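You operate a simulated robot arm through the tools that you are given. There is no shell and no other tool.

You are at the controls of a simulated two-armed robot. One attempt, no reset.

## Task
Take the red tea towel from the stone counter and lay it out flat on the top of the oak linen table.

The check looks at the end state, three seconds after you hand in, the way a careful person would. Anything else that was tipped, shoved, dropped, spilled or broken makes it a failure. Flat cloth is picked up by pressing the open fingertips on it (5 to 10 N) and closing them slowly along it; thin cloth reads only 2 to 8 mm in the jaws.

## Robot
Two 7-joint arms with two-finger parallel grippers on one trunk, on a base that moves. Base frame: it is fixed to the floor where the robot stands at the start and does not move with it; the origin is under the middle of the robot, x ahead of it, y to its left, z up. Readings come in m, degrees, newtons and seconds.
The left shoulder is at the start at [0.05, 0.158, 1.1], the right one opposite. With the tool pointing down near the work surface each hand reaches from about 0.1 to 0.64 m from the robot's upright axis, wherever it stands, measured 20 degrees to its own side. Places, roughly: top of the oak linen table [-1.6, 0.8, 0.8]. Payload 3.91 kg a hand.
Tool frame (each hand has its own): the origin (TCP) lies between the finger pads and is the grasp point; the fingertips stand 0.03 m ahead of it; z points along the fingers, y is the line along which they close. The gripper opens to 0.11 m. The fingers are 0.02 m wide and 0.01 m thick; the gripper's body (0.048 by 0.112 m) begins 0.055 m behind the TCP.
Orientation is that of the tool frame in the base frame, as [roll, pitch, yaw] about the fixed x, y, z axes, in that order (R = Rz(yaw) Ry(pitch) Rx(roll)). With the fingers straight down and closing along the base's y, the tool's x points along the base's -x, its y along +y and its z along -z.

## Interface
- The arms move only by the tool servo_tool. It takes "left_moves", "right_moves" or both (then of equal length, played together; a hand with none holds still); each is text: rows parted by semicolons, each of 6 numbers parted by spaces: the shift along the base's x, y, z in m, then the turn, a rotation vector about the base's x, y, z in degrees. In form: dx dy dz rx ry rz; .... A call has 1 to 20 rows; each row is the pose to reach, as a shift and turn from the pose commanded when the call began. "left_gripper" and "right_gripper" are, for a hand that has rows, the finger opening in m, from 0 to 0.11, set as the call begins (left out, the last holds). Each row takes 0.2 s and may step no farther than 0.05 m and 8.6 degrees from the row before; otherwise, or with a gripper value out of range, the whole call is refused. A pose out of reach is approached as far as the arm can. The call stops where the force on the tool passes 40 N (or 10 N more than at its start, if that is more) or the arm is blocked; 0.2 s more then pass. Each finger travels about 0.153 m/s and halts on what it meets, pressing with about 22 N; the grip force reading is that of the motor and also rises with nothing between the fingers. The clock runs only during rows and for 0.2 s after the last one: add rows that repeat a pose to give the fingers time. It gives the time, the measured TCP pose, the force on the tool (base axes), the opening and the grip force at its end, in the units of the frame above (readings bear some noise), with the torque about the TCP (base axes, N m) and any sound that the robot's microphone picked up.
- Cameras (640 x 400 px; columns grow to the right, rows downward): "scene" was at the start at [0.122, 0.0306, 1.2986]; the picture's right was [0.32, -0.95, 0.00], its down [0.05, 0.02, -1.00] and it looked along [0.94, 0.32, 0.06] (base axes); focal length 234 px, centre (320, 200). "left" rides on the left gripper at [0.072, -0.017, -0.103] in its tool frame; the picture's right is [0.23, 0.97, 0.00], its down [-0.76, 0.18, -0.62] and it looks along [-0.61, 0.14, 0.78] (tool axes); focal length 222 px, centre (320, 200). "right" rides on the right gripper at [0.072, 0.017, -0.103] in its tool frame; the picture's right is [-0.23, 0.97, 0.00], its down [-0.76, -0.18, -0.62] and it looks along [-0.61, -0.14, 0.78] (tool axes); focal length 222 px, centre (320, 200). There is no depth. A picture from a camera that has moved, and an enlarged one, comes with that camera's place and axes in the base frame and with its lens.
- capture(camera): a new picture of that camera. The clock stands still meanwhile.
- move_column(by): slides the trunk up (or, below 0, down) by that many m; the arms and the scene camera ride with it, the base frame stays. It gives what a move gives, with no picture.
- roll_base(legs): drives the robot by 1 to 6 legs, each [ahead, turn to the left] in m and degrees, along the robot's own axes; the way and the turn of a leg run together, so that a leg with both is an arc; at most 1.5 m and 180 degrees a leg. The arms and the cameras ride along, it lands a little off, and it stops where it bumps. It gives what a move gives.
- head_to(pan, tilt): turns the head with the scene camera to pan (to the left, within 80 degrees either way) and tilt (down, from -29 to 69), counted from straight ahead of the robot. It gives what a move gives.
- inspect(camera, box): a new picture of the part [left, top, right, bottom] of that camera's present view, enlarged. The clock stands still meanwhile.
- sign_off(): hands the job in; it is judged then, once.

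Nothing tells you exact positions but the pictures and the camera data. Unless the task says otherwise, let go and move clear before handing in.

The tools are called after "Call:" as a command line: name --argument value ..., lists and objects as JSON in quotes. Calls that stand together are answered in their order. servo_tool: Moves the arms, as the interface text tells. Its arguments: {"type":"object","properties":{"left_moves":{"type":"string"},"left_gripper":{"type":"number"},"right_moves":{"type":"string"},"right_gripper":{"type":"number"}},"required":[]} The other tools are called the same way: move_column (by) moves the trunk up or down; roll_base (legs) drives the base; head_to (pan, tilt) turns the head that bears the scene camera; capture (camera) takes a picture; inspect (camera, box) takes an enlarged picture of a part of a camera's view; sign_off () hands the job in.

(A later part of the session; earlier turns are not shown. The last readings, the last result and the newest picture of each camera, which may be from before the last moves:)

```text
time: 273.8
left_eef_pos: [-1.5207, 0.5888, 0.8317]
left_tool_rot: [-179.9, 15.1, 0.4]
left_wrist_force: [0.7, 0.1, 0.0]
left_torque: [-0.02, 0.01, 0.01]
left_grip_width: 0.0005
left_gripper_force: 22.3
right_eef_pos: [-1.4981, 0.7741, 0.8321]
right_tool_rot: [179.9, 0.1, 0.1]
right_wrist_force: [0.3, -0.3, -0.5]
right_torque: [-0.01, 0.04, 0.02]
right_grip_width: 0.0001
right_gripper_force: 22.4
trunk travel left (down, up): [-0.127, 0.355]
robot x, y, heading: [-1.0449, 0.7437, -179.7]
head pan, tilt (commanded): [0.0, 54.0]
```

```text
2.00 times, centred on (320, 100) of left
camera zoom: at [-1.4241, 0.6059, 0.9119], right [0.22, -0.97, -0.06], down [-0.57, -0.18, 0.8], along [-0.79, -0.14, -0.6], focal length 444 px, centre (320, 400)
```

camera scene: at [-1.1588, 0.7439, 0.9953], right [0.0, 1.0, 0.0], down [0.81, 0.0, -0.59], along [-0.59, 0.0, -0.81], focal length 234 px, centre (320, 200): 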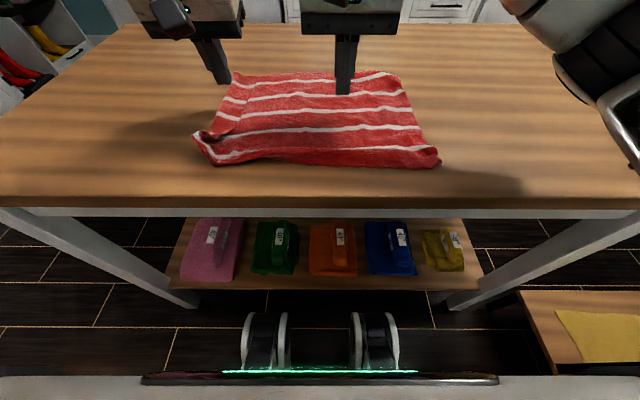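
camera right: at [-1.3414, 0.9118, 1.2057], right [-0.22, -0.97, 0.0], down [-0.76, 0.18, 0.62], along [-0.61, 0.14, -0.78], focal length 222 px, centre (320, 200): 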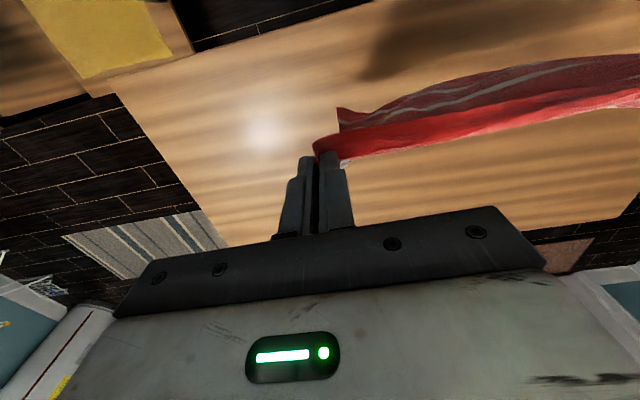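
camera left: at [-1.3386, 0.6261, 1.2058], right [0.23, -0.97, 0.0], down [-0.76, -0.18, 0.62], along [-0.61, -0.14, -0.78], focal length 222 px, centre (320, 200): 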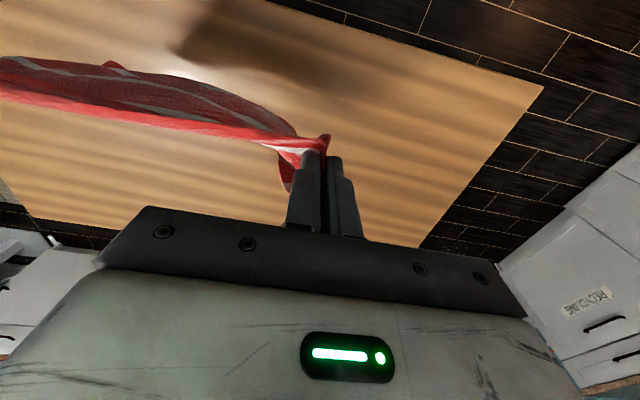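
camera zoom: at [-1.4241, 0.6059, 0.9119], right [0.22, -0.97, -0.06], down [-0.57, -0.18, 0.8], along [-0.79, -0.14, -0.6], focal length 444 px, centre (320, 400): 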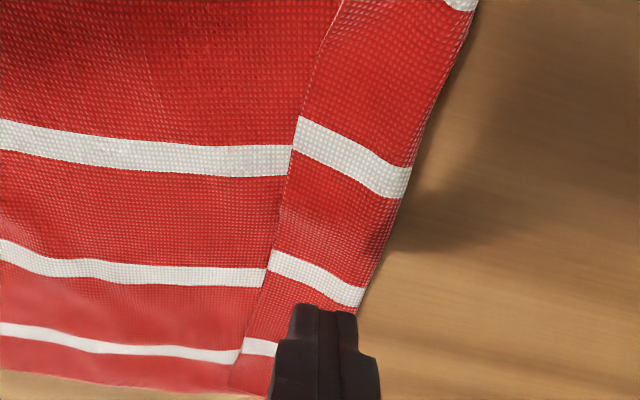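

Now I see what the "pleat" is: the left short edge is folded over on top by about 4 cm, including the near-left corner. I'll unfold it by taking the near-left corner tip and carrying it outward; first I move the left hand there for a closer look.

Call:
servo_tool --left_moves "0.01 0 0.03 0 -3 0; 0.03 -0.005 0.06 0 -6 0; 0.06 -0.01 0.07 0 -9 0; 0.09 -0.012 0.07 0 -12 0; 0.12 -0.012 0.06 0 -15 0; 0.13 -0.012 0.05 0 -15 0; 0.13 -0.012 0.05 0 -15 0" --left_gripper 0.035

Call:
inspect --camera "left" --box '[100, 0, 420, 200]'

Call:
inspect --camera "scene" --box '[180, 60, 300, 180]'

```text
time: 275.4
left_eef_pos: [-1.3909, 0.5774, 0.8825]
left_tool_rot: [180.0, 0.1, 0.3]
left_wrist_force: [-0.4, -0.2, -0.2]
left_torque: [-0.02, 0.01, 0.02]
left_grip_width: 0.035
left_gripper_force: 0.1
right_eef_pos: [-1.497, 0.7754, 0.8328]
right_tool_rot: [-180.0, 0.1, 0.1]
right_wrist_force: [-0.1, -0.1, 0.0]
right_torque: [0.01, 0.02, 0.0]
right_grip_width: 0.0
right_gripper_force: 21.7
trunk travel left (down, up): [-0.127, 0.355]
robot x, y, heading: [-1.0432, 0.7416, -179.9]
head pan, tilt (commanded): [0.0, 54.0]
```

```text
2.00 times, centred on (260, 100) of left
camera zoom: at [-1.3177, 0.5949, 0.9855], right [0.23, -0.97, 0.0], down [-0.76, -0.18, 0.62], along [-0.61, -0.14, -0.78], focal length 444 px, centre (440, 400)
```

zoom: 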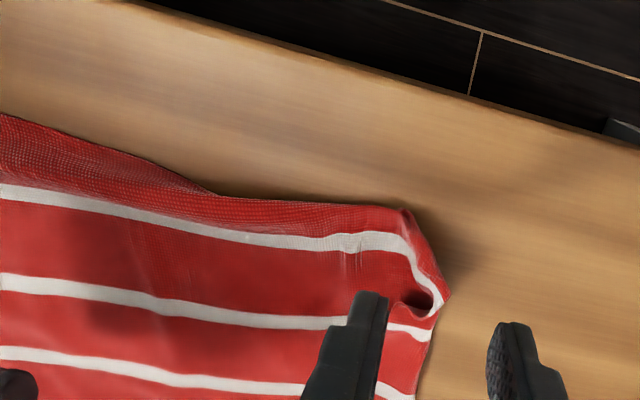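

```text
3.33 times, centred on (240, 120) of scene
camera zoom: at [-1.1588, 0.7439, 0.9953], right [0.0, 1.0, 0.0], down [0.81, 0.0, -0.59], along [-0.59, 0.0, -0.81], focal length 781 px, centre (587, 467)
```

zoom: 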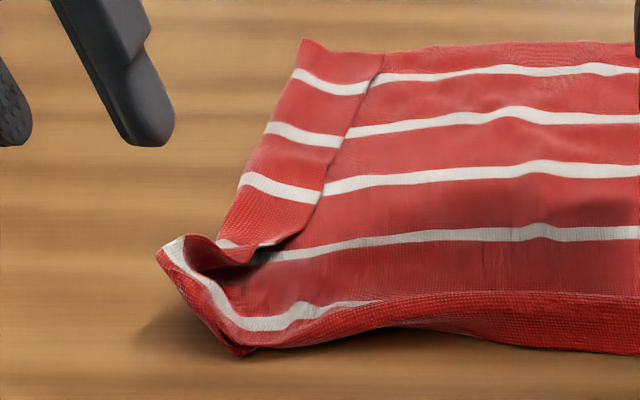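

The near-left corner's tip stands at about (−1.427, 0.574). I anchor the middle lightly with the right fingertips and bring the left fingers around that tip.

Call:
servo_tool --left_moves "-0.015 0 -0.02 0 0 0; -0.03 -0.001 -0.04 0 0 0; -0.034 -0.002 -0.06 0 0 0; -0.034 -0.002 -0.075 0 0 0; -0.034 -0.002 -0.083 0 0 0; -0.034 -0.002 -0.086 0 0 0" --right_moves "0 0 -0.015 0 0 0; 0 0 -0.028 0 0 0; 0 0 -0.034 0 0 0; 0 0 -0.037 0 0 0; 0 0 -0.039 0 0 0; 0 0 -0.04 0 0 0" --left_gripper 0.045

Call:
inspect --camera "left" --box '[160, 0, 480, 200]'

Call:
inspect --camera "scene" --box '[160, 60, 320, 180]'

```text
time: 276.8
left_eef_pos: [-1.4256, 0.5754, 0.7969]
left_tool_rot: [180.0, 0.1, 0.3]
left_wrist_force: [-0.6, -0.1, 0.1]
left_torque: [-0.01, 0.01, 0.04]
left_grip_width: 0.0448
left_gripper_force: 0.0
right_eef_pos: [-1.4968, 0.7731, 0.7925]
right_tool_rot: [179.9, 0.0, 0.2]
right_wrist_force: [0.2, -0.9, -0.1]
right_torque: [0.0, 0.01, 0.02]
right_grip_width: 0.0
right_gripper_force: 22.0
trunk travel left (down, up): [-0.127, 0.355]
robot x, y, heading: [-1.0445, 0.7427, -179.8]
head pan, tilt (commanded): [0.0, 54.0]
```

```text
2.00 times, centred on (320, 100) of left
camera zoom: at [-1.3512, 0.5929, 0.8991], right [0.23, -0.97, 0.0], down [-0.76, -0.18, 0.63], along [-0.61, -0.15, -0.78], focal length 444 px, centre (320, 400)
```

zoom: 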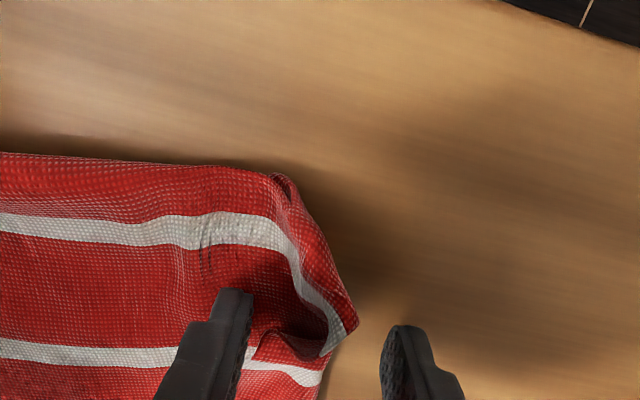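

```text
3.33 times, centred on (240, 120) of scene
camera zoom: at [-1.1588, 0.7439, 0.9953], right [0.0, 1.0, 0.0], down [0.81, 0.0, -0.59], along [-0.59, 0.0, -0.81], focal length 781 px, centre (587, 467)
```

zoom: 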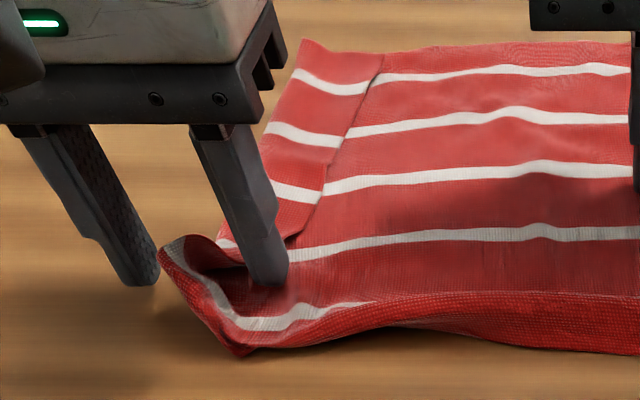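

The fingers are placed around the curled corner. I press lightly, close, and the right anchors the cloth.

Call:
servo_tool --left_moves "0 0 -0.0015 0 0 0; 0 0 -0.003 0 0 0; 0 0 -0.0038 0 0 0; 0 0 -0.0038 0 0 0" --right_moves "0 0 -0.001 0 0 0; 0 0 -0.002 0 0 0; 0 0 -0.003 0 0 0; 0 0 -0.003 0 0 0"

Call:
servo_tool --left_moves "0 0 0 0 0 0; 0 0 0 0 0 0" --left_gripper 0.034

Call:
servo_tool --left_moves "0 0 0 0 0 0; 0 0 0 0 0 0" --left_gripper 0.022

Call:
servo_tool --left_moves "0 0 0 0 0 0; 0 0 0 0 0 0" --left_gripper 0.012

Call:
servo_tool --left_moves "0 0 0 0 0 0; 0 0 0 0 0 0; 0 0 0 0 0 0; 0 0 0 0 0 0" --left_gripper 0.0

Call:
inspect --camera "scene" --box '[160, 60, 320, 180]'

Call:
inspect --camera "left" --box '[160, 0, 480, 200]'

```text
time: 277.8
left_eef_pos: [-1.4242, 0.5769, 0.7934]
left_tool_rot: [-180.0, 0.2, 0.2]
left_wrist_force: [0.0, 0.3, -0.6]
left_torque: [-0.03, 0.01, -0.02]
left_grip_width: 0.0451
left_gripper_force: 0.1
right_eef_pos: [-1.4973, 0.7743, 0.7915]
right_tool_rot: [179.8, 0.2, 0.2]
right_wrist_force: [0.3, 2.0, 10.1]
right_torque: [0.04, -0.03, -0.01]
right_grip_width: 0.0
right_gripper_force: 22.2
trunk travel left (down, up): [-0.127, 0.355]
robot x, y, heading: [-1.0483, 0.746, -179.5]
head pan, tilt (commanded): [0.0, 54.0]
```

```text
time: 278.4
left_eef_pos: [-1.4256, 0.5749, 0.794]
left_tool_rot: [180.0, 0.2, 0.4]
left_wrist_force: [-0.5, 0.1, -0.4]
left_torque: [-0.06, 0.02, 0.04]
left_grip_width: 0.0339
left_gripper_force: 0.0
right_eef_pos: [-1.4974, 0.7748, 0.7918]
right_tool_rot: [179.9, 0.1, 0.2]
right_wrist_force: [-1.4, 0.3, 14.6]
right_torque: [0.01, -0.01, -0.06]
right_grip_width: 0.0001
right_gripper_force: 22.2
trunk travel left (down, up): [-0.127, 0.355]
robot x, y, heading: [-1.0455, 0.7425, -179.6]
head pan, tilt (commanded): [0.0, 54.0]
```

```text
time: 279.0
left_eef_pos: [-1.4242, 0.5756, 0.7942]
left_tool_rot: [180.0, 0.3, 0.2]
left_wrist_force: [-0.4, -1.1, -0.1]
left_torque: [0.01, -0.03, -0.02]
left_grip_width: 0.0219
left_gripper_force: 0.2
right_eef_pos: [-1.4967, 0.7748, 0.79]
right_tool_rot: [179.9, 0.3, 0.1]
right_wrist_force: [-1.1, 1.4, 17.4]
right_torque: [0.03, 0.0, 0.0]
right_grip_width: 0.0
right_gripper_force: 22.2
trunk travel left (down, up): [-0.127, 0.355]
robot x, y, heading: [-1.0465, 0.7401, -179.6]
head pan, tilt (commanded): [0.0, 54.0]
```

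```text
time: 279.6
left_eef_pos: [-1.4254, 0.5756, 0.7924]
left_tool_rot: [-180.0, 0.2, 0.3]
left_wrist_force: [0.1, 0.6, -0.1]
left_torque: [0.01, 0.0, 0.0]
left_grip_width: 0.0121
left_gripper_force: 0.0
right_eef_pos: [-1.4967, 0.774, 0.791]
right_tool_rot: [179.9, 0.2, 0.2]
right_wrist_force: [-3.2, 1.7, 19.7]
right_torque: [0.07, 0.03, 0.0]
right_grip_width: 0.0
right_gripper_force: 22.1
trunk travel left (down, up): [-0.127, 0.355]
robot x, y, heading: [-1.0433, 0.7434, -179.7]
head pan, tilt (commanded): [0.0, 54.0]
```

```text
time: 280.6
left_eef_pos: [-1.4254, 0.5755, 0.7925]
left_tool_rot: [179.9, 0.2, 0.2]
left_wrist_force: [-0.1, 1.4, 7.3]
left_torque: [0.07, 0.05, -0.02]
left_grip_width: 0.0024
left_gripper_force: 21.8
right_eef_pos: [-1.4962, 0.7746, 0.7921]
right_tool_rot: [179.9, 0.2, 0.2]
right_wrist_force: [-4.9, 1.0, 20.9]
right_torque: [0.02, 0.11, -0.03]
right_grip_width: 0.0001
right_gripper_force: 21.8
trunk travel left (down, up): [-0.127, 0.355]
robot x, y, heading: [-1.0429, 0.7415, -179.8]
head pan, tilt (commanded): [0.0, 54.0]
```

```text
3.33 times, centred on (240, 120) of scene
camera zoom: at [-1.1577, 0.7441, 0.9956], right [0.0, 1.0, 0.0], down [0.81, 0.0, -0.59], along [-0.59, 0.0, -0.81], focal length 781 px, centre (587, 467)
```

zoom: 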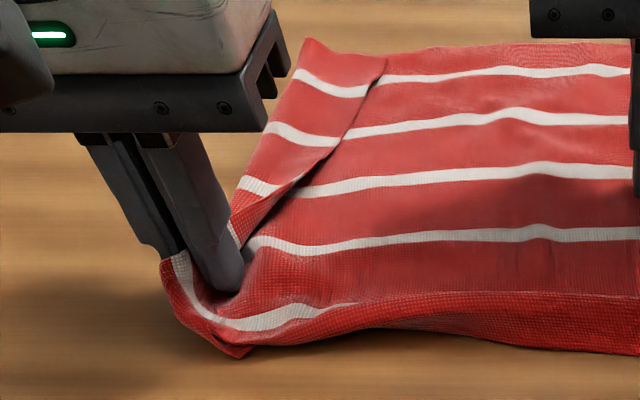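

```text
2.00 times, centred on (320, 100) of left
camera zoom: at [-1.3515, 0.5926, 0.8959], right [0.23, -0.97, 0.0], down [-0.76, -0.18, 0.63], along [-0.61, -0.14, -0.78], focal length 444 px, centre (320, 400)
```

zoom: 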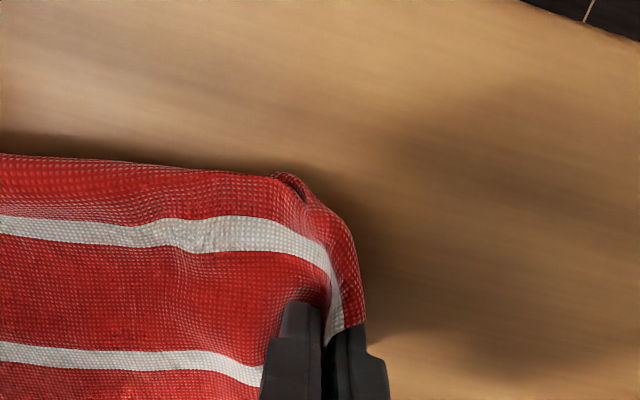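

The corner is pinched. I ease the right anchor a little, lift the left hand slightly, and pull the corner outward to the left and towards me.

Call:
servo_tool --left_moves "0 -0.005 0.015 0 0 0; 0.004 -0.015 0.03 0 0 0; 0.01 -0.03 0.035 0 0 0; 0.016 -0.04 0.03 0 0 0; 0.02 -0.05 0.02 0 0 0; 0.022 -0.055 0.012 0 0 0; 0.022 -0.055 0.01 0 0 0" --right_moves "0 0 0.0008 0 0 0; 0 0 0.0008 0 0 0; 0 0 0.0008 0 0 0; 0 0 0.0008 0 0 0; 0 0 0.0008 0 0 0; 0 0 0.0008 0 0 0; 0 0 0.0008 0 0 0"

Call:
inspect --camera "scene" --box '[160, 60, 320, 180]'

Call:
inspect --camera "left" --box '[160, 0, 480, 200]'

```text
time: 282.2
left_eef_pos: [-1.4038, 0.5206, 0.8041]
left_tool_rot: [-179.9, 0.3, 0.3]
left_wrist_force: [-5.4, 13.6, -0.2]
left_torque: [0.46, 0.17, 0.1]
left_grip_width: 0.003
left_gripper_force: 22.1
right_eef_pos: [-1.4963, 0.7727, 0.7914]
right_tool_rot: [180.0, 0.0, 0.3]
right_wrist_force: [4.1, -10.3, 15.9]
right_torque: [-0.29, -0.15, -0.01]
right_grip_width: 0.0001
right_gripper_force: 22.2
trunk travel left (down, up): [-0.127, 0.355]
robot x, y, heading: [-1.0396, 0.7442, -179.7]
head pan, tilt (commanded): [0.0, 54.0]
```

```text
3.33 times, centred on (240, 120) of scene
camera zoom: at [-1.158, 0.7441, 0.9954], right [0.0, 1.0, 0.0], down [0.81, 0.0, -0.59], along [-0.59, 0.0, -0.81], focal length 781 px, centre (587, 467)
```

zoom: 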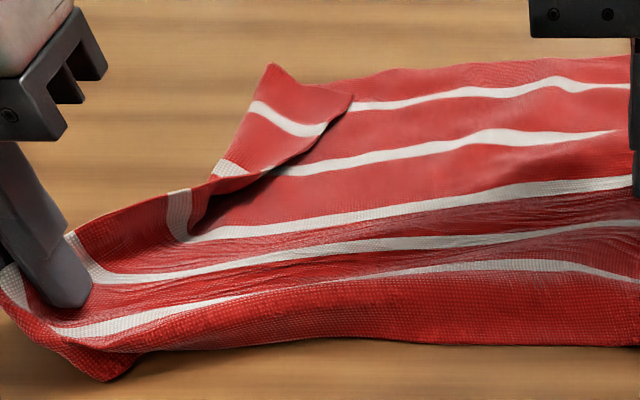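

```text
2.00 times, centred on (320, 100) of left
camera zoom: at [-1.3299, 0.5375, 0.9056], right [0.23, -0.97, 0.0], down [-0.76, -0.18, 0.63], along [-0.61, -0.14, -0.78], focal length 444 px, centre (320, 400)
```

zoom: 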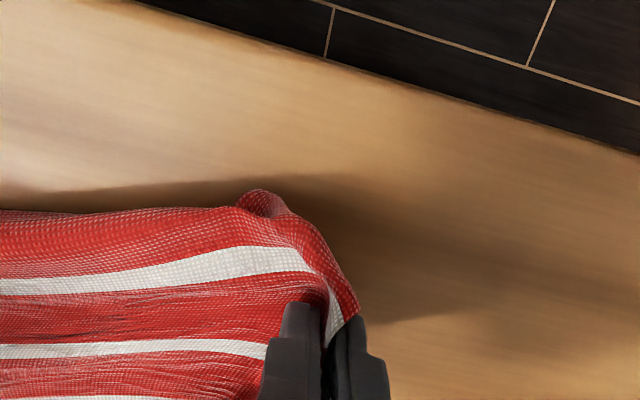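

The fold opened well at the near-left: only a small triangle at the far-left corner D is still folded over. I relax the tension slightly, set the corner down and release it.

Call:
servo_tool --left_moves "0 0.002 -0.003 0 0 0; 0 0.004 -0.008 0 0 0; 0 0.004 -0.011 0 0 0; 0 0.004 -0.012 0 0 0"

Call:
servo_tool --left_moves "0 0 0 0 0 0; 0 0 0 0 0 0" --left_gripper 0.01

Call:
servo_tool --left_moves "0 0 0 0 0 0; 0 0 0 0 0 0" --left_gripper 0.025

Call:
servo_tool --left_moves "0 0 0.01 0 0 0; 0 0 0.04 0 0 0; 0 -0.02 0.08 0 0 0; 0 -0.04 0.1 0 0 0; 0 -0.06 0.11 0 0 0; 0 -0.06 0.11 0 0 0"

Call:
inspect --camera "scene" --box '[160, 50, 480, 190]'

```text
time: 283.2
left_eef_pos: [-1.403, 0.5252, 0.7914]
left_tool_rot: [179.8, 0.2, 0.2]
left_wrist_force: [-1.7, 7.0, 6.5]
left_torque: [0.25, 0.08, 0.02]
left_grip_width: 0.002
left_gripper_force: 22.0
right_eef_pos: [-1.4973, 0.7745, 0.7921]
right_tool_rot: [180.0, 0.1, 0.2]
right_wrist_force: [3.0, -7.5, 10.1]
right_torque: [-0.23, -0.13, -0.02]
right_grip_width: 0.0002
right_gripper_force: 21.9
trunk travel left (down, up): [-0.127, 0.355]
robot x, y, heading: [-1.0439, 0.7417, -179.5]
head pan, tilt (commanded): [0.0, 54.0]
```

```text
time: 283.8
left_eef_pos: [-1.4048, 0.5241, 0.7922]
left_tool_rot: [-180.0, 0.2, 0.3]
left_wrist_force: [-1.7, 6.6, 5.5]
left_torque: [0.27, 0.07, 0.06]
left_grip_width: 0.0061
left_gripper_force: 5.0
right_eef_pos: [-1.4968, 0.7744, 0.7918]
right_tool_rot: [-179.9, 0.1, 0.2]
right_wrist_force: [2.5, -5.6, 10.9]
right_torque: [-0.17, -0.06, 0.02]
right_grip_width: 0.0002
right_gripper_force: 22.2
trunk travel left (down, up): [-0.127, 0.355]
robot x, y, heading: [-1.0459, 0.7442, -180.0]
head pan, tilt (commanded): [0.0, 54.0]
```

```text
time: 284.4
left_eef_pos: [-1.4024, 0.5252, 0.7916]
left_tool_rot: [-180.0, 0.2, 0.4]
left_wrist_force: [-0.2, 0.0, 7.8]
left_torque: [0.14, 0.02, 0.02]
left_grip_width: 0.0248
left_gripper_force: 0.0
right_eef_pos: [-1.4958, 0.774, 0.7913]
right_tool_rot: [-179.9, 0.0, 0.2]
right_wrist_force: [1.0, -2.3, 9.1]
right_torque: [-0.05, -0.05, -0.01]
right_grip_width: 0.0001
right_gripper_force: 22.2
trunk travel left (down, up): [-0.127, 0.355]
robot x, y, heading: [-1.0429, 0.7431, -179.5]
head pan, tilt (commanded): [0.0, 54.0]
```

```text
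time: 285.8
left_eef_pos: [-1.4038, 0.4639, 0.9012]
left_tool_rot: [180.0, 0.1, 0.4]
left_wrist_force: [-2.9, 8.5, -2.4]
left_torque: [0.2, 0.15, 0.11]
left_grip_width: 0.0289
left_gripper_force: 4.3
right_eef_pos: [-1.4971, 0.7737, 0.7907]
right_tool_rot: [180.0, 0.1, 0.3]
right_wrist_force: [2.4, -7.4, 11.3]
right_torque: [-0.27, -0.04, 0.0]
right_grip_width: 0.0
right_gripper_force: 22.2
trunk travel left (down, up): [-0.127, 0.355]
robot x, y, heading: [-1.0422, 0.7415, -179.6]
head pan, tilt (commanded): [0.0, 54.0]
```

```text
2.00 times, centred on (320, 120) of scene
camera zoom: at [-1.1583, 0.7439, 0.9954], right [0.0, 1.0, 0.0], down [0.81, 0.0, -0.59], along [-0.59, 0.0, -0.81], focal length 468 px, centre (320, 360)
```

zoom: 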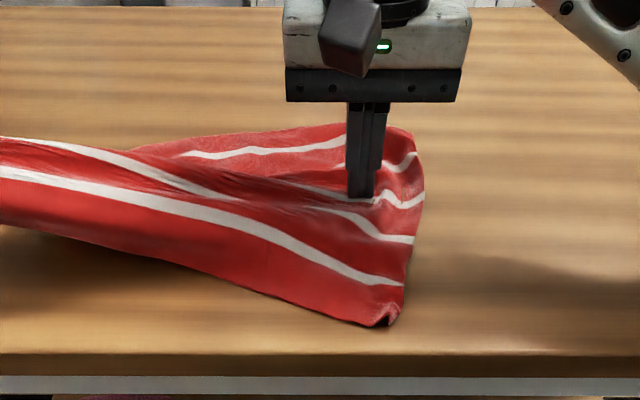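

The cloth is hooked on the left finger and came along. I stop, return the hand the way it came, then withdraw it inward and up so the pocket slips off.

Call:
servo_tool --left_moves "0 0.02 -0.02 0 0 0; 0 0.04 -0.05 0 0 0; 0 0.055 -0.08 0 0 0; 0 0.06 -0.1 0 0 0; 0 0.068 -0.104 0 0 0; 0 0.068 -0.104 0 0 0"

Call:
inspect --camera "scene" --box '[120, 50, 440, 190]'

Call:
capture --camera "left"

```text
time: 287.2
left_eef_pos: [-1.404, 0.5315, 0.7965]
left_tool_rot: [180.0, 0.1, 0.3]
left_wrist_force: [-1.6, -0.9, 1.4]
left_torque: [-0.04, 0.02, 0.02]
left_grip_width: 0.0247
left_gripper_force: 0.1
right_eef_pos: [-1.4971, 0.773, 0.7909]
right_tool_rot: [180.0, 0.0, 0.2]
right_wrist_force: [-1.0, 1.4, 10.8]
right_torque: [0.03, 0.02, 0.02]
right_grip_width: 0.0
right_gripper_force: 21.8
trunk travel left (down, up): [-0.127, 0.355]
robot x, y, heading: [-1.0455, 0.7435, -179.7]
head pan, tilt (commanded): [0.0, 54.0]
```

```text
2.00 times, centred on (280, 120) of scene
camera zoom: at [-1.1582, 0.744, 0.9954], right [0.0, 1.0, 0.0], down [0.81, 0.0, -0.59], along [-0.59, 0.0, -0.81], focal length 468 px, centre (400, 360)
```

zoom: 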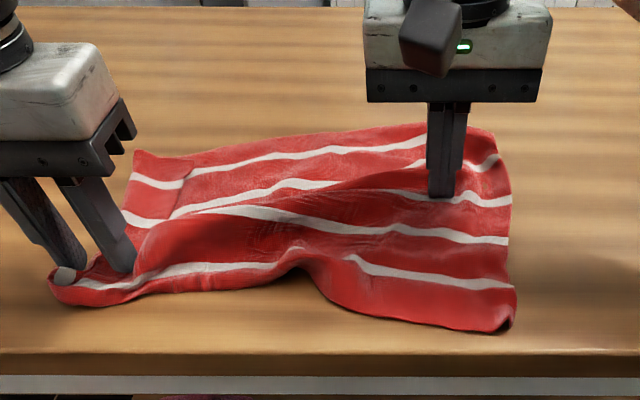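

```text
taken
camera left: at [-1.33, 0.5485, 0.8987], right [0.23, -0.97, 0.0], down [-0.76, -0.18, 0.63], along [-0.61, -0.14, -0.78], focal length 222 px, centre (320, 200)
```

left: 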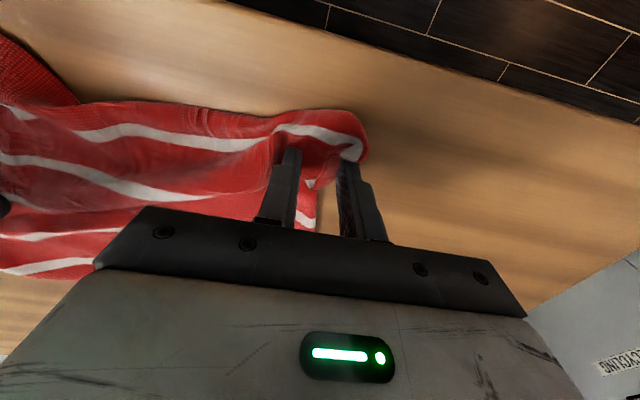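

The corner's pocket wraps around both fingers. I narrow the fingers so they press on nothing, then lift straight up.

Call:
servo_tool --left_moves "0 0 0 0 0 0; 0 0 0 0 0 0" --left_gripper 0.01

Call:
servo_tool --left_moves "0 0.003 0.01 0 0 0; 0 0.005 0.02 0 0 0; 0 0.005 0.03 0 0 0; 0 0.005 0.045 0 0 0; 0 0.005 0.06 0 0 0; 0 0.005 0.06 0 0 0"

Call:
inspect --camera "scene" --box '[120, 50, 440, 190]'

```text
time: 287.8
left_eef_pos: [-1.4042, 0.5319, 0.7961]
left_tool_rot: [180.0, 0.3, 0.3]
left_wrist_force: [0.3, -0.8, 2.1]
left_torque: [-0.01, -0.02, 0.01]
left_grip_width: 0.0102
left_gripper_force: 0.4
right_eef_pos: [-1.4969, 0.7745, 0.792]
right_tool_rot: [180.0, 0.1, 0.2]
right_wrist_force: [0.0, 2.3, 10.7]
right_torque: [0.1, 0.04, 0.02]
right_grip_width: 0.0
right_gripper_force: 22.4
trunk travel left (down, up): [-0.127, 0.355]
robot x, y, heading: [-1.0442, 0.7393, -179.8]
head pan, tilt (commanded): [0.0, 54.0]
```

```text
time: 289.2
left_eef_pos: [-1.4043, 0.5387, 0.8577]
left_tool_rot: [179.9, 0.2, 0.3]
left_wrist_force: [-0.5, 1.0, 0.2]
left_torque: [0.01, 0.0, -0.03]
left_grip_width: 0.0103
left_gripper_force: 0.1
right_eef_pos: [-1.4968, 0.7734, 0.7916]
right_tool_rot: [179.9, 0.0, 0.2]
right_wrist_force: [-0.7, 2.7, 11.5]
right_torque: [0.04, 0.03, 0.01]
right_grip_width: 0.0001
right_gripper_force: 22.9
trunk travel left (down, up): [-0.127, 0.355]
robot x, y, heading: [-1.0423, 0.7435, -179.7]
head pan, tilt (commanded): [0.0, 54.0]
```

```text
2.00 times, centred on (280, 120) of scene
camera zoom: at [-1.1582, 0.744, 0.9954], right [0.0, 1.0, 0.0], down [0.81, 0.0, -0.59], along [-0.59, 0.0, -0.81], focal length 468 px, centre (400, 360)
```

zoom: 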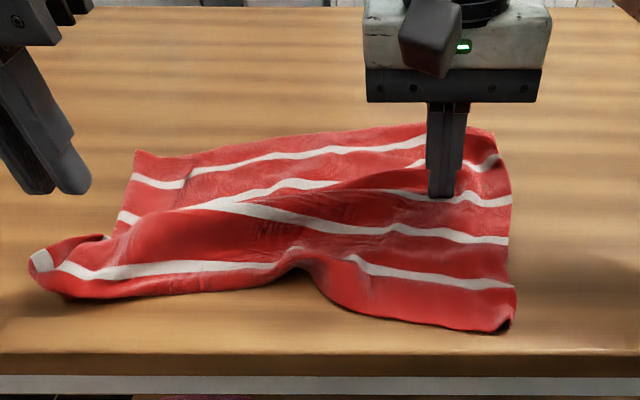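

The hand is free. I lift the right anchor too and take a close look at the near-left corner's shape.

Call:
servo_tool --right_moves "0 0 0.01 0 0 0; 0 0.01 0.04 0 0 0; 0.02 0.04 0.07 0 0 0; 0.04 0.08 0.09 0 0 0; 0.06 0.11 0.1 0 0 0; 0.08 0.14 0.1 0 0 0; 0.08 0.16 0.1 0 0 0" --left_moves "0 -0.005 0.01 0 0 0; 0 -0.01 0.02 0 0 0; 0.01 -0.015 0.03 0 0 0; 0.02 -0.02 0.03 0 0 0; 0.03 -0.025 0.03 0 0 0; 0.03 -0.03 0.03 0 0 0; 0.03 -0.03 0.03 0 0 0" --left_gripper 0.035

Call:
inspect --camera "left" --box '[120, 0, 440, 200]'

Call:
inspect --camera "scene" --box '[110, 50, 430, 250]'

```text
time: 290.8
left_eef_pos: [-1.3746, 0.5074, 0.8867]
left_tool_rot: [179.9, 0.2, 0.3]
left_wrist_force: [0.9, 0.5, 0.7]
left_torque: [0.0, -0.02, 0.0]
left_grip_width: 0.0349
left_gripper_force: 0.0
right_eef_pos: [-1.4152, 0.9344, 0.8914]
right_tool_rot: [179.9, 0.1, 0.2]
right_wrist_force: [0.7, -0.1, 0.9]
right_torque: [0.0, -0.01, 0.02]
right_grip_width: 0.0001
right_gripper_force: 21.7
trunk travel left (down, up): [-0.127, 0.355]
robot x, y, heading: [-1.0433, 0.7452, -179.7]
head pan, tilt (commanded): [0.0, 54.0]
```

```text
2.00 times, centred on (280, 100) of left
camera zoom: at [-1.3004, 0.524, 0.9889], right [0.23, -0.97, 0.0], down [-0.76, -0.18, 0.63], along [-0.61, -0.14, -0.78], focal length 444 px, centre (400, 400)
```

zoom: 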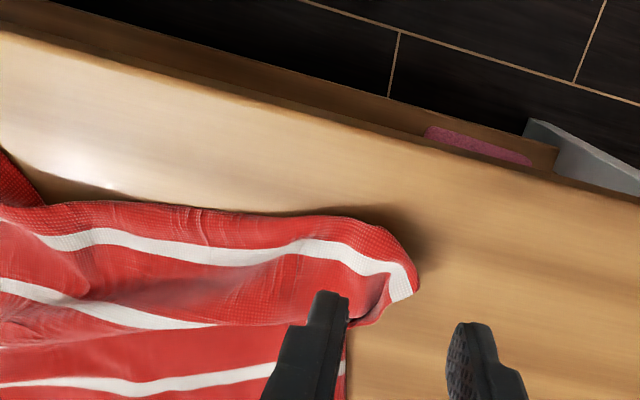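

```text
2.00 times, centred on (270, 150) of scene
camera zoom: at [-1.1587, 0.744, 0.9953], right [0.0, 1.0, 0.0], down [0.81, 0.0, -0.59], along [-0.59, 0.0, -0.81], focal length 468 px, centre (420, 300)
```

zoom: 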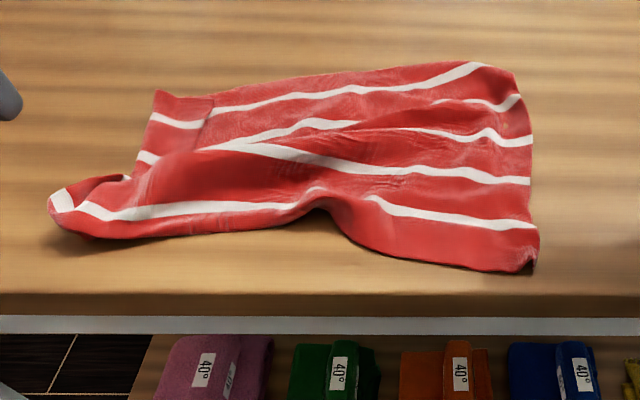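

Corner A's tip is now clean at about (−1.396, 0.493); B is at about (−1.358, 0.819). Since a careful tip-to-tip re-lay worked best, I'll grip both tips again. I hover the right hand near B to see it.

Call:
servo_tool --right_moves "0.01 -0.03 0 0 0 0; 0.02 -0.06 0 0 0 0; 0.03 -0.09 0 0 0 0; 0.04 -0.11 0 0 0 0; 0.045 -0.12 -0.01 0 0 0; 0.045 -0.12 -0.01 0 0 0" --left_moves "-0.01 0 0 0 0 0; -0.02 0 0 0 0 0; -0.033 0 -0.01 0 0 0; -0.033 0 -0.03 0 0 0; -0.033 0 -0.05 0 0 0; -0.033 0 -0.06 0 0 0" --right_gripper 0.034 --left_gripper 0.034

Call:
inspect --camera "right" --box '[160, 0, 480, 200]'

Call:
inspect --camera "left" --box '[160, 0, 480, 200]'

```text
time: 292.2
left_eef_pos: [-1.4062, 0.508, 0.827]
left_tool_rot: [-180.0, 0.1, 0.3]
left_wrist_force: [0.9, 0.3, 0.9]
left_torque: [0.0, 0.01, -0.03]
left_grip_width: 0.0343
left_gripper_force: 0.0
right_eef_pos: [-1.3716, 0.8122, 0.8817]
right_tool_rot: [179.8, 0.2, 0.2]
right_wrist_force: [0.6, 0.3, 0.7]
right_torque: [-0.03, 0.01, -0.01]
right_grip_width: 0.034
right_gripper_force: 0.1
trunk travel left (down, up): [-0.127, 0.355]
robot x, y, heading: [-1.0472, 0.7416, -179.7]
head pan, tilt (commanded): [0.0, 54.0]
```

```text
2.00 times, centred on (320, 100) of right
camera zoom: at [-1.2999, 0.7954, 0.9858], right [-0.22, -0.97, 0.0], down [-0.76, 0.18, 0.62], along [-0.61, 0.14, -0.78], focal length 444 px, centre (320, 400)
```

zoom: 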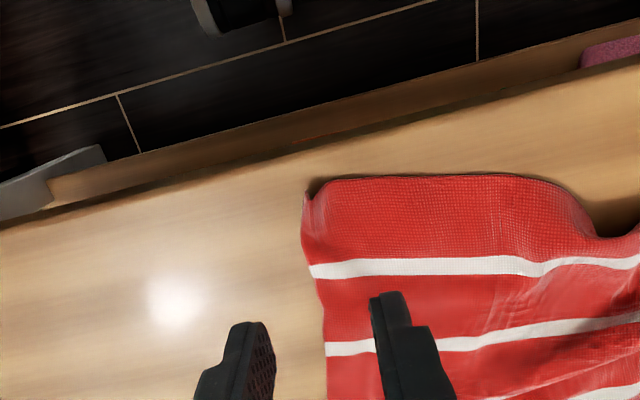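

```text
2.00 times, centred on (320, 100) of left
camera zoom: at [-1.3329, 0.5249, 0.929], right [0.23, -0.97, 0.0], down [-0.76, -0.18, 0.62], along [-0.61, -0.14, -0.78], focal length 444 px, centre (320, 400)
```

zoom: 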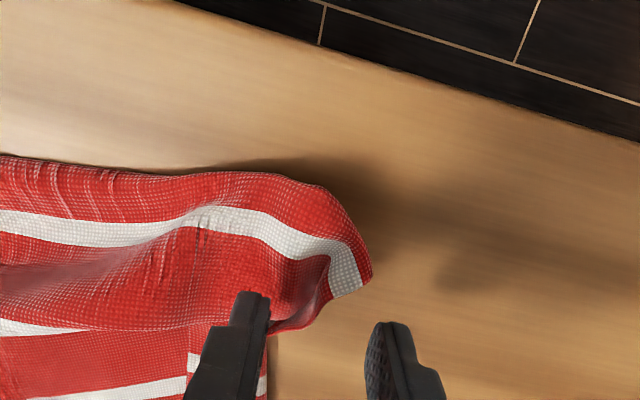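

Both tips are clear. I move the left hand to (−1.397, 0.499) and the right to (−1.367, 0.799) and lower onto the cloth.

Call:
servo_tool --left_moves "0.005 -0.005 0 0 0 0; 0.009 -0.009 -0.01 0 0 0; 0.009 -0.009 -0.02 0 0 0; 0.009 -0.009 -0.027 0 0 0; 0.009 -0.009 -0.031 0 0 0; 0.009 -0.009 -0.033 0 0 0" --right_moves "0.003 -0.006 -0.02 0 0 0; 0.005 -0.013 -0.04 0 0 0; 0.005 -0.013 -0.06 0 0 0; 0.005 -0.013 -0.075 0 0 0; 0.005 -0.013 -0.084 0 0 0; 0.005 -0.013 -0.088 0 0 0" --left_gripper 0.036 --right_gripper 0.032

Call:
inspect --camera "right" --box '[160, 0, 480, 200]'

Call:
inspect --camera "left" --box '[160, 0, 480, 200]'

```text
time: 293.6
left_eef_pos: [-1.3979, 0.4988, 0.7937]
left_tool_rot: [179.9, 0.2, 0.3]
left_wrist_force: [-0.2, -0.5, 1.3]
left_torque: [0.0, 0.02, 0.01]
left_grip_width: 0.0359
left_gripper_force: 0.0
right_eef_pos: [-1.3665, 0.7994, 0.7919]
right_tool_rot: [179.9, 0.1, 0.3]
right_wrist_force: [-0.4, -0.1, 0.5]
right_torque: [-0.01, 0.02, -0.03]
right_grip_width: 0.0319
right_gripper_force: 0.0
trunk travel left (down, up): [-0.127, 0.355]
robot x, y, heading: [-1.0445, 0.7418, -179.5]
head pan, tilt (commanded): [0.0, 54.0]
```

```text
2.00 times, centred on (320, 100) of right
camera zoom: at [-1.2949, 0.7841, 0.8976], right [-0.22, -0.97, 0.0], down [-0.76, 0.18, 0.62], along [-0.61, 0.14, -0.78], focal length 444 px, centre (320, 400)
```

zoom: 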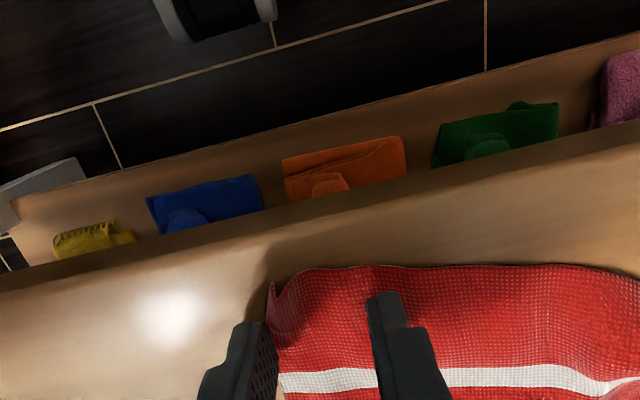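

```text
2.00 times, centred on (320, 100) of left
camera zoom: at [-1.3245, 0.5152, 0.8965], right [0.23, -0.97, 0.0], down [-0.76, -0.18, 0.63], along [-0.61, -0.14, -0.78], focal length 444 px, centre (320, 400)
```

zoom: 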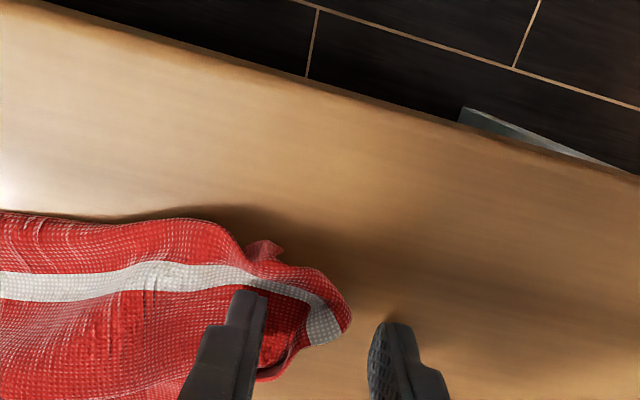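

The right hand is well placed on B. At the left I now see the true tip of A at about (−1.373, 0.520), so I shift the left hand there before gripping.

Call:
servo_tool --left_moves "0 0 0.015 0 0 0; 0.006 0.007 0.025 0 0 0; 0.012 0.013 0.025 0 0 0; 0.012 0.013 0.012 0 0 0; 0.012 0.013 0.004 0 0 0; 0.012 0.013 0.001 0 0 0"

Call:
inspect --camera "left" --box '[160, 0, 480, 200]'

```text
time: 295.0
left_eef_pos: [-1.3862, 0.5111, 0.7941]
left_tool_rot: [180.0, 0.2, 0.3]
left_wrist_force: [-0.1, 0.1, 1.2]
left_torque: [0.04, -0.02, -0.03]
left_grip_width: 0.0362
left_gripper_force: 0.3
right_eef_pos: [-1.3668, 0.8014, 0.7925]
right_tool_rot: [180.0, 0.2, 0.3]
right_wrist_force: [1.2, -1.1, 0.7]
right_torque: [-0.01, -0.03, 0.01]
right_grip_width: 0.0321
right_gripper_force: 0.0
trunk travel left (down, up): [-0.127, 0.355]
robot x, y, heading: [-1.0462, 0.743, -179.7]
head pan, tilt (commanded): [0.0, 54.0]
```

```text
2.00 times, centred on (320, 100) of left
camera zoom: at [-1.3121, 0.5284, 0.8967], right [0.23, -0.97, 0.0], down [-0.76, -0.18, 0.63], along [-0.61, -0.14, -0.78], focal length 444 px, centre (320, 400)
```

zoom: 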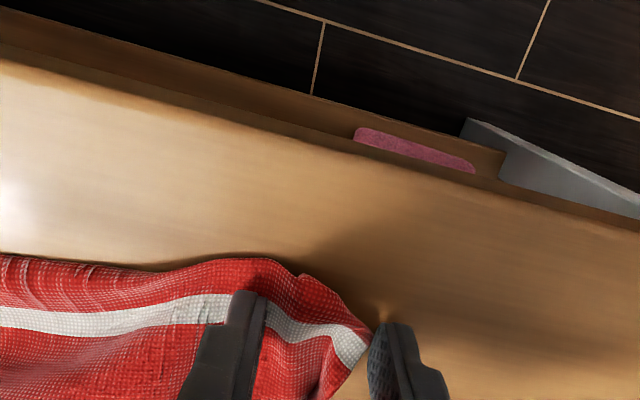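

Good: the A corner lies between the left fingers. I make contact with both hands and close slowly.

Call:
servo_tool --left_moves "0 0 -0.001 0 0 0; 0 0 -0.0022 0 0 0; 0 0 -0.0028 0 0 0" --right_moves "0 0 -0.001 0 0 0; 0 0 -0.002 0 0 0; 0 0 -0.0025 0 0 0"

Call:
servo_tool --left_moves "0 0 0 0 0 0; 0 0 0 0 0 0" --right_moves "0 0 0 0 0 0; 0 0 0 0 0 0" --left_gripper 0.028 --right_gripper 0.025

Call:
servo_tool --left_moves "0 0 0 0 0 0; 0 0 0 0 0 0" --right_moves "0 0 0 0 0 0; 0 0 0 0 0 0" --left_gripper 0.02 --right_gripper 0.018

Call:
servo_tool --left_moves "0 0 0 0 0 0; 0 0 0 0 0 0" --right_moves "0 0 0 0 0 0; 0 0 0 0 0 0" --left_gripper 0.012 --right_gripper 0.01

Call:
servo_tool --left_moves "0 0 0 0 0 0; 0 0 0 0 0 0; 0 0 0 0 0 0; 0 0 0 0 0 0" --right_moves "0 0 0 0 0 0; 0 0 0 0 0 0; 0 0 0 0 0 0; 0 0 0 0 0 0" --left_gripper 0.0 --right_gripper 0.0

Call:
inspect --camera "left" --box '[160, 0, 480, 200]'

Call:
inspect --camera "right" --box '[160, 0, 480, 200]'

```text
time: 295.8
left_eef_pos: [-1.386, 0.5134, 0.793]
left_tool_rot: [180.0, 0.3, 0.2]
left_wrist_force: [1.7, -1.4, 15.6]
left_torque: [0.29, 0.05, -0.03]
left_grip_width: 0.0354
left_gripper_force: 0.0
right_eef_pos: [-1.3669, 0.8002, 0.7908]
right_tool_rot: [179.9, 0.1, 0.2]
right_wrist_force: [-0.9, -0.5, 2.5]
right_torque: [-0.03, 0.03, -0.03]
right_grip_width: 0.032
right_gripper_force: 0.1
trunk travel left (down, up): [-0.127, 0.355]
robot x, y, heading: [-1.0453, 0.7398, -179.8]
head pan, tilt (commanded): [0.0, 54.0]
```

```text
time: 296.4
left_eef_pos: [-1.3848, 0.511, 0.7927]
left_tool_rot: [-180.0, 0.4, 0.3]
left_wrist_force: [-1.3, -3.4, 19.3]
left_torque: [0.28, 0.2, 0.08]
left_grip_width: 0.0263
left_gripper_force: 0.1
right_eef_pos: [-1.3667, 0.8008, 0.7921]
right_tool_rot: [179.8, 0.2, 0.2]
right_wrist_force: [0.5, 1.0, 6.2]
right_torque: [0.05, -0.01, -0.01]
right_grip_width: 0.025
right_gripper_force: 0.1
trunk travel left (down, up): [-0.127, 0.355]
robot x, y, heading: [-1.0423, 0.7412, -179.8]
head pan, tilt (commanded): [0.0, 54.0]
```

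```text
time: 297.0
left_eef_pos: [-1.3851, 0.5129, 0.792]
left_tool_rot: [-180.0, 0.3, 0.3]
left_wrist_force: [-0.9, -2.9, 23.0]
left_torque: [0.26, 0.27, 0.03]
left_grip_width: 0.0185
left_gripper_force: 0.0
right_eef_pos: [-1.3668, 0.8021, 0.7915]
right_tool_rot: [179.9, 0.3, 0.2]
right_wrist_force: [-0.1, 1.2, 6.9]
right_torque: [0.0, -0.03, 0.04]
right_grip_width: 0.0177
right_gripper_force: 0.0
trunk travel left (down, up): [-0.127, 0.355]
robot x, y, heading: [-1.0448, 0.7437, -179.9]
head pan, tilt (commanded): [0.0, 54.0]
```

```text
time: 297.6
left_eef_pos: [-1.3851, 0.5127, 0.793]
left_tool_rot: [180.0, 0.3, 0.3]
left_wrist_force: [-0.7, -0.4, 24.6]
left_torque: [0.25, 0.22, 0.04]
left_grip_width: 0.0119
left_gripper_force: 0.0
right_eef_pos: [-1.3651, 0.8011, 0.7906]
right_tool_rot: [179.9, 0.2, 0.1]
right_wrist_force: [-0.8, 0.2, 8.3]
right_torque: [-0.02, -0.05, 0.0]
right_grip_width: 0.0098
right_gripper_force: 0.0
trunk travel left (down, up): [-0.127, 0.355]
robot x, y, heading: [-1.0455, 0.7424, -179.6]
head pan, tilt (commanded): [0.0, 54.0]
```

```text
time: 298.6
left_eef_pos: [-1.3845, 0.5114, 0.7934]
left_tool_rot: [-179.9, 0.3, 0.2]
left_wrist_force: [0.1, 6.5, 22.2]
left_torque: [0.37, 0.17, -0.03]
left_grip_width: 0.0061
left_gripper_force: 22.1
right_eef_pos: [-1.3661, 0.8007, 0.7907]
right_tool_rot: [179.8, 0.2, 0.2]
right_wrist_force: [-0.2, -0.6, 8.6]
right_torque: [-0.04, -0.03, -0.02]
right_grip_width: 0.0028
right_gripper_force: 22.1
trunk travel left (down, up): [-0.127, 0.355]
robot x, y, heading: [-1.0426, 0.7424, -179.7]
head pan, tilt (commanded): [0.0, 54.0]
```

```text
2.00 times, centred on (320, 100) of left
camera zoom: at [-1.3112, 0.5296, 0.8952], right [0.23, -0.97, 0.0], down [-0.76, -0.18, 0.63], along [-0.61, -0.15, -0.78], focal length 444 px, centre (320, 400)
```

zoom: 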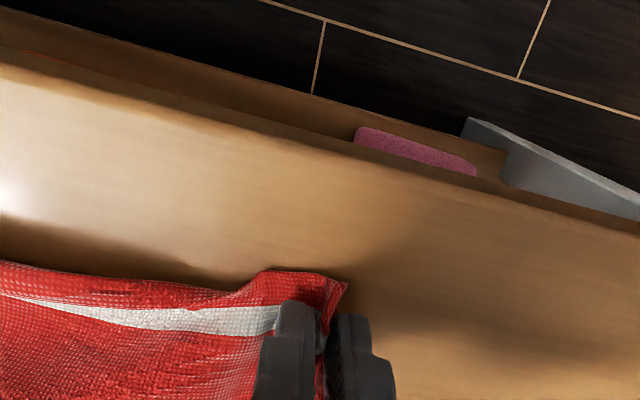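

```text
2.00 times, centred on (320, 100) of right
camera zoom: at [-1.2939, 0.7851, 0.8961], right [-0.22, -0.97, 0.0], down [-0.76, 0.18, 0.63], along [-0.61, 0.14, -0.78], focal length 444 px, centre (320, 400)
```

zoom: 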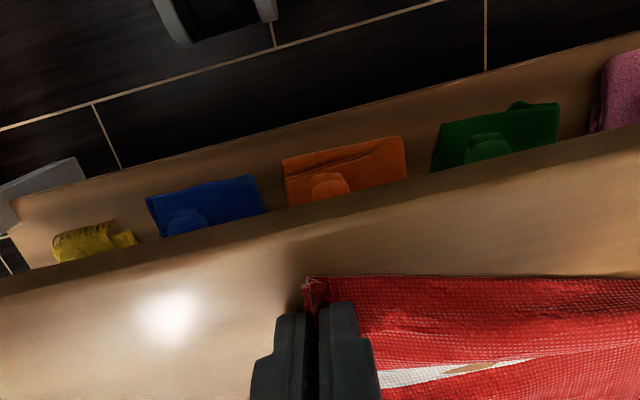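

Both tips are gripped. I raise the towel, and shift both hands to the right so they are even before me, keeping the hem just taut.

Call:
move_column --by 0.2

Call:
servo_tool --left_moves "-0.005 0.02 0.03 0 0 0; -0.01 0.04 0.06 0 0 0; -0.018 0.06 0.09 0 0 0; -0.025 0.075 0.11 0 0 0; -0.025 0.078 0.11 0 0 0; -0.025 0.078 0.11 0 0 0" --right_moves "-0.01 0.02 0.03 0 0 0; -0.02 0.042 0.06 0 0 0; -0.034 0.065 0.09 0 0 0; -0.044 0.085 0.11 0 0 0; -0.044 0.095 0.11 0 0 0; -0.044 0.095 0.11 0 0 0"

Call:
inspect --camera "scene" --box '[160, 40, 500, 240]'

```text
time: 300.8
left_eef_pos: [-1.3865, 0.5124, 0.9928]
left_tool_rot: [179.9, 0.0, 0.4]
left_wrist_force: [-0.1, 0.7, -0.4]
left_torque: [-0.03, 0.02, -0.02]
left_grip_width: 0.0052
left_gripper_force: 22.2
right_eef_pos: [-1.3673, 0.8007, 0.9909]
right_tool_rot: [-180.0, 0.0, 0.2]
right_wrist_force: [0.1, 0.1, 0.1]
right_torque: [-0.03, -0.01, 0.02]
right_grip_width: 0.0025
right_gripper_force: 22.0
trunk travel left (down, up): [-0.327, 0.155]
robot x, y, heading: [-1.0388, 0.7421, -179.8]
head pan, tilt (commanded): [0.0, 54.0]
```

```text
time: 302.2
left_eef_pos: [-1.41, 0.5888, 1.1035]
left_tool_rot: [179.9, 0.2, 0.3]
left_wrist_force: [-1.1, 2.4, 0.9]
left_torque: [0.04, -0.01, -0.01]
left_grip_width: 0.005
left_gripper_force: 21.9
right_eef_pos: [-1.4126, 0.8981, 1.0997]
right_tool_rot: [179.9, 0.1, 0.3]
right_wrist_force: [0.4, -1.3, -0.4]
right_torque: [-0.03, -0.04, 0.01]
right_grip_width: 0.0027
right_gripper_force: 21.7
trunk travel left (down, up): [-0.327, 0.155]
robot x, y, heading: [-1.0449, 0.7454, -179.6]
head pan, tilt (commanded): [0.0, 54.0]
```

```text
1.88 times, centred on (330, 140) of scene
camera zoom: at [-1.1588, 0.7439, 1.1953], right [0.0, 1.0, 0.0], down [0.81, 0.0, -0.59], along [-0.59, 0.0, -0.81], focal length 441 px, centre (301, 313)
```

zoom: 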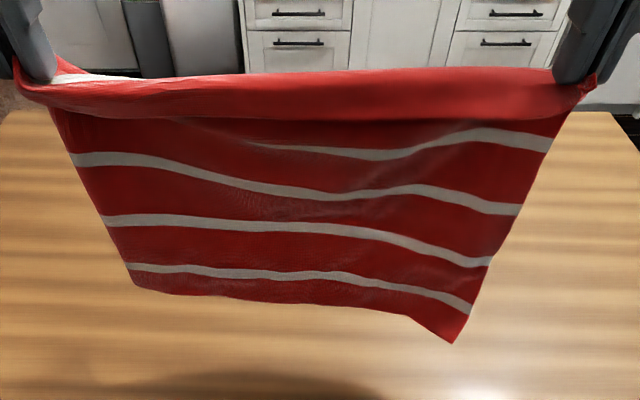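

A clean, straight hang this time: both side edges free and straight. I repeat the careful forward reach.

Call:
move_column --by 0.02

Call:
servo_tool --left_moves "-0.02 -0.001 -0.01 0 4 0; -0.04 -0.002 -0.02 0 8 0; -0.06 -0.003 -0.03 0 12 0; -0.08 -0.004 -0.04 0 16 0; -0.1 -0.004 -0.045 0 20 0; -0.1 -0.004 -0.045 0 20 0" --right_moves "-0.02 0.001 -0.01 0 4 0; -0.04 0.002 -0.02 0 8 0; -0.06 0.003 -0.03 0 12 0; -0.08 0.003 -0.038 0 16 0; -0.098 0.003 -0.042 0 20 0; -0.098 0.003 -0.042 0 20 0"

Call:
servo_tool --left_moves "-0.015 0 0 0 3 0; -0.03 0 0 0 6 0; -0.04 0 0 0 9 0; -0.05 0 0 0 12 0; -0.05 0 0 0 12 0" --right_moves "-0.015 0 0 0 3 0; -0.03 0 0 0 6 0; -0.04 0 0 0 9 0; -0.05 0 0 0 12 0; -0.05 0 0 0 12 0"

```text
time: 302.9
left_eef_pos: [-1.4099, 0.5892, 1.1222]
left_tool_rot: [-180.0, 0.2, 0.3]
left_wrist_force: [0.4, 2.0, 0.3]
left_torque: [0.04, 0.0, 0.03]
left_grip_width: 0.0051
left_gripper_force: 21.7
right_eef_pos: [-1.4116, 0.8961, 1.1201]
right_tool_rot: [179.9, 0.1, 0.2]
right_wrist_force: [0.6, -1.8, -0.7]
right_torque: [-0.04, -0.01, 0.0]
right_grip_width: 0.0027
right_gripper_force: 22.1
trunk travel left (down, up): [-0.347, 0.135]
robot x, y, heading: [-1.0421, 0.7425, -179.6]
head pan, tilt (commanded): [0.0, 54.0]
```

```text
time: 304.3
left_eef_pos: [-1.5111, 0.585, 1.0783]
left_tool_rot: [-179.9, 20.3, 0.4]
left_wrist_force: [-0.1, 4.1, -0.5]
left_torque: [0.08, -0.01, 0.0]
left_grip_width: 0.0049
left_gripper_force: 22.1
right_eef_pos: [-1.5094, 0.8997, 1.0777]
right_tool_rot: [179.9, 20.2, 0.3]
right_wrist_force: [-0.3, -4.0, -1.0]
right_torque: [-0.07, -0.01, 0.08]
right_grip_width: 0.0027
right_gripper_force: 21.9
trunk travel left (down, up): [-0.347, 0.135]
robot x, y, heading: [-1.043, 0.7402, -179.8]
head pan, tilt (commanded): [0.0, 54.0]
```

```text
time: 305.5
left_eef_pos: [-1.5603, 0.5838, 1.0783]
left_tool_rot: [-179.8, 32.2, 0.3]
left_wrist_force: [0.4, 4.4, 0.6]
left_torque: [0.11, 0.0, -0.06]
left_grip_width: 0.0052
left_gripper_force: 22.0
right_eef_pos: [-1.561, 0.8996, 1.0783]
right_tool_rot: [-179.9, 32.1, 0.4]
right_wrist_force: [0.9, -4.1, -0.4]
right_torque: [-0.04, -0.03, 0.14]
right_grip_width: 0.0029
right_gripper_force: 21.9
trunk travel left (down, up): [-0.347, 0.135]
robot x, y, heading: [-1.0429, 0.7418, -179.6]
head pan, tilt (commanded): [0.0, 54.0]
```

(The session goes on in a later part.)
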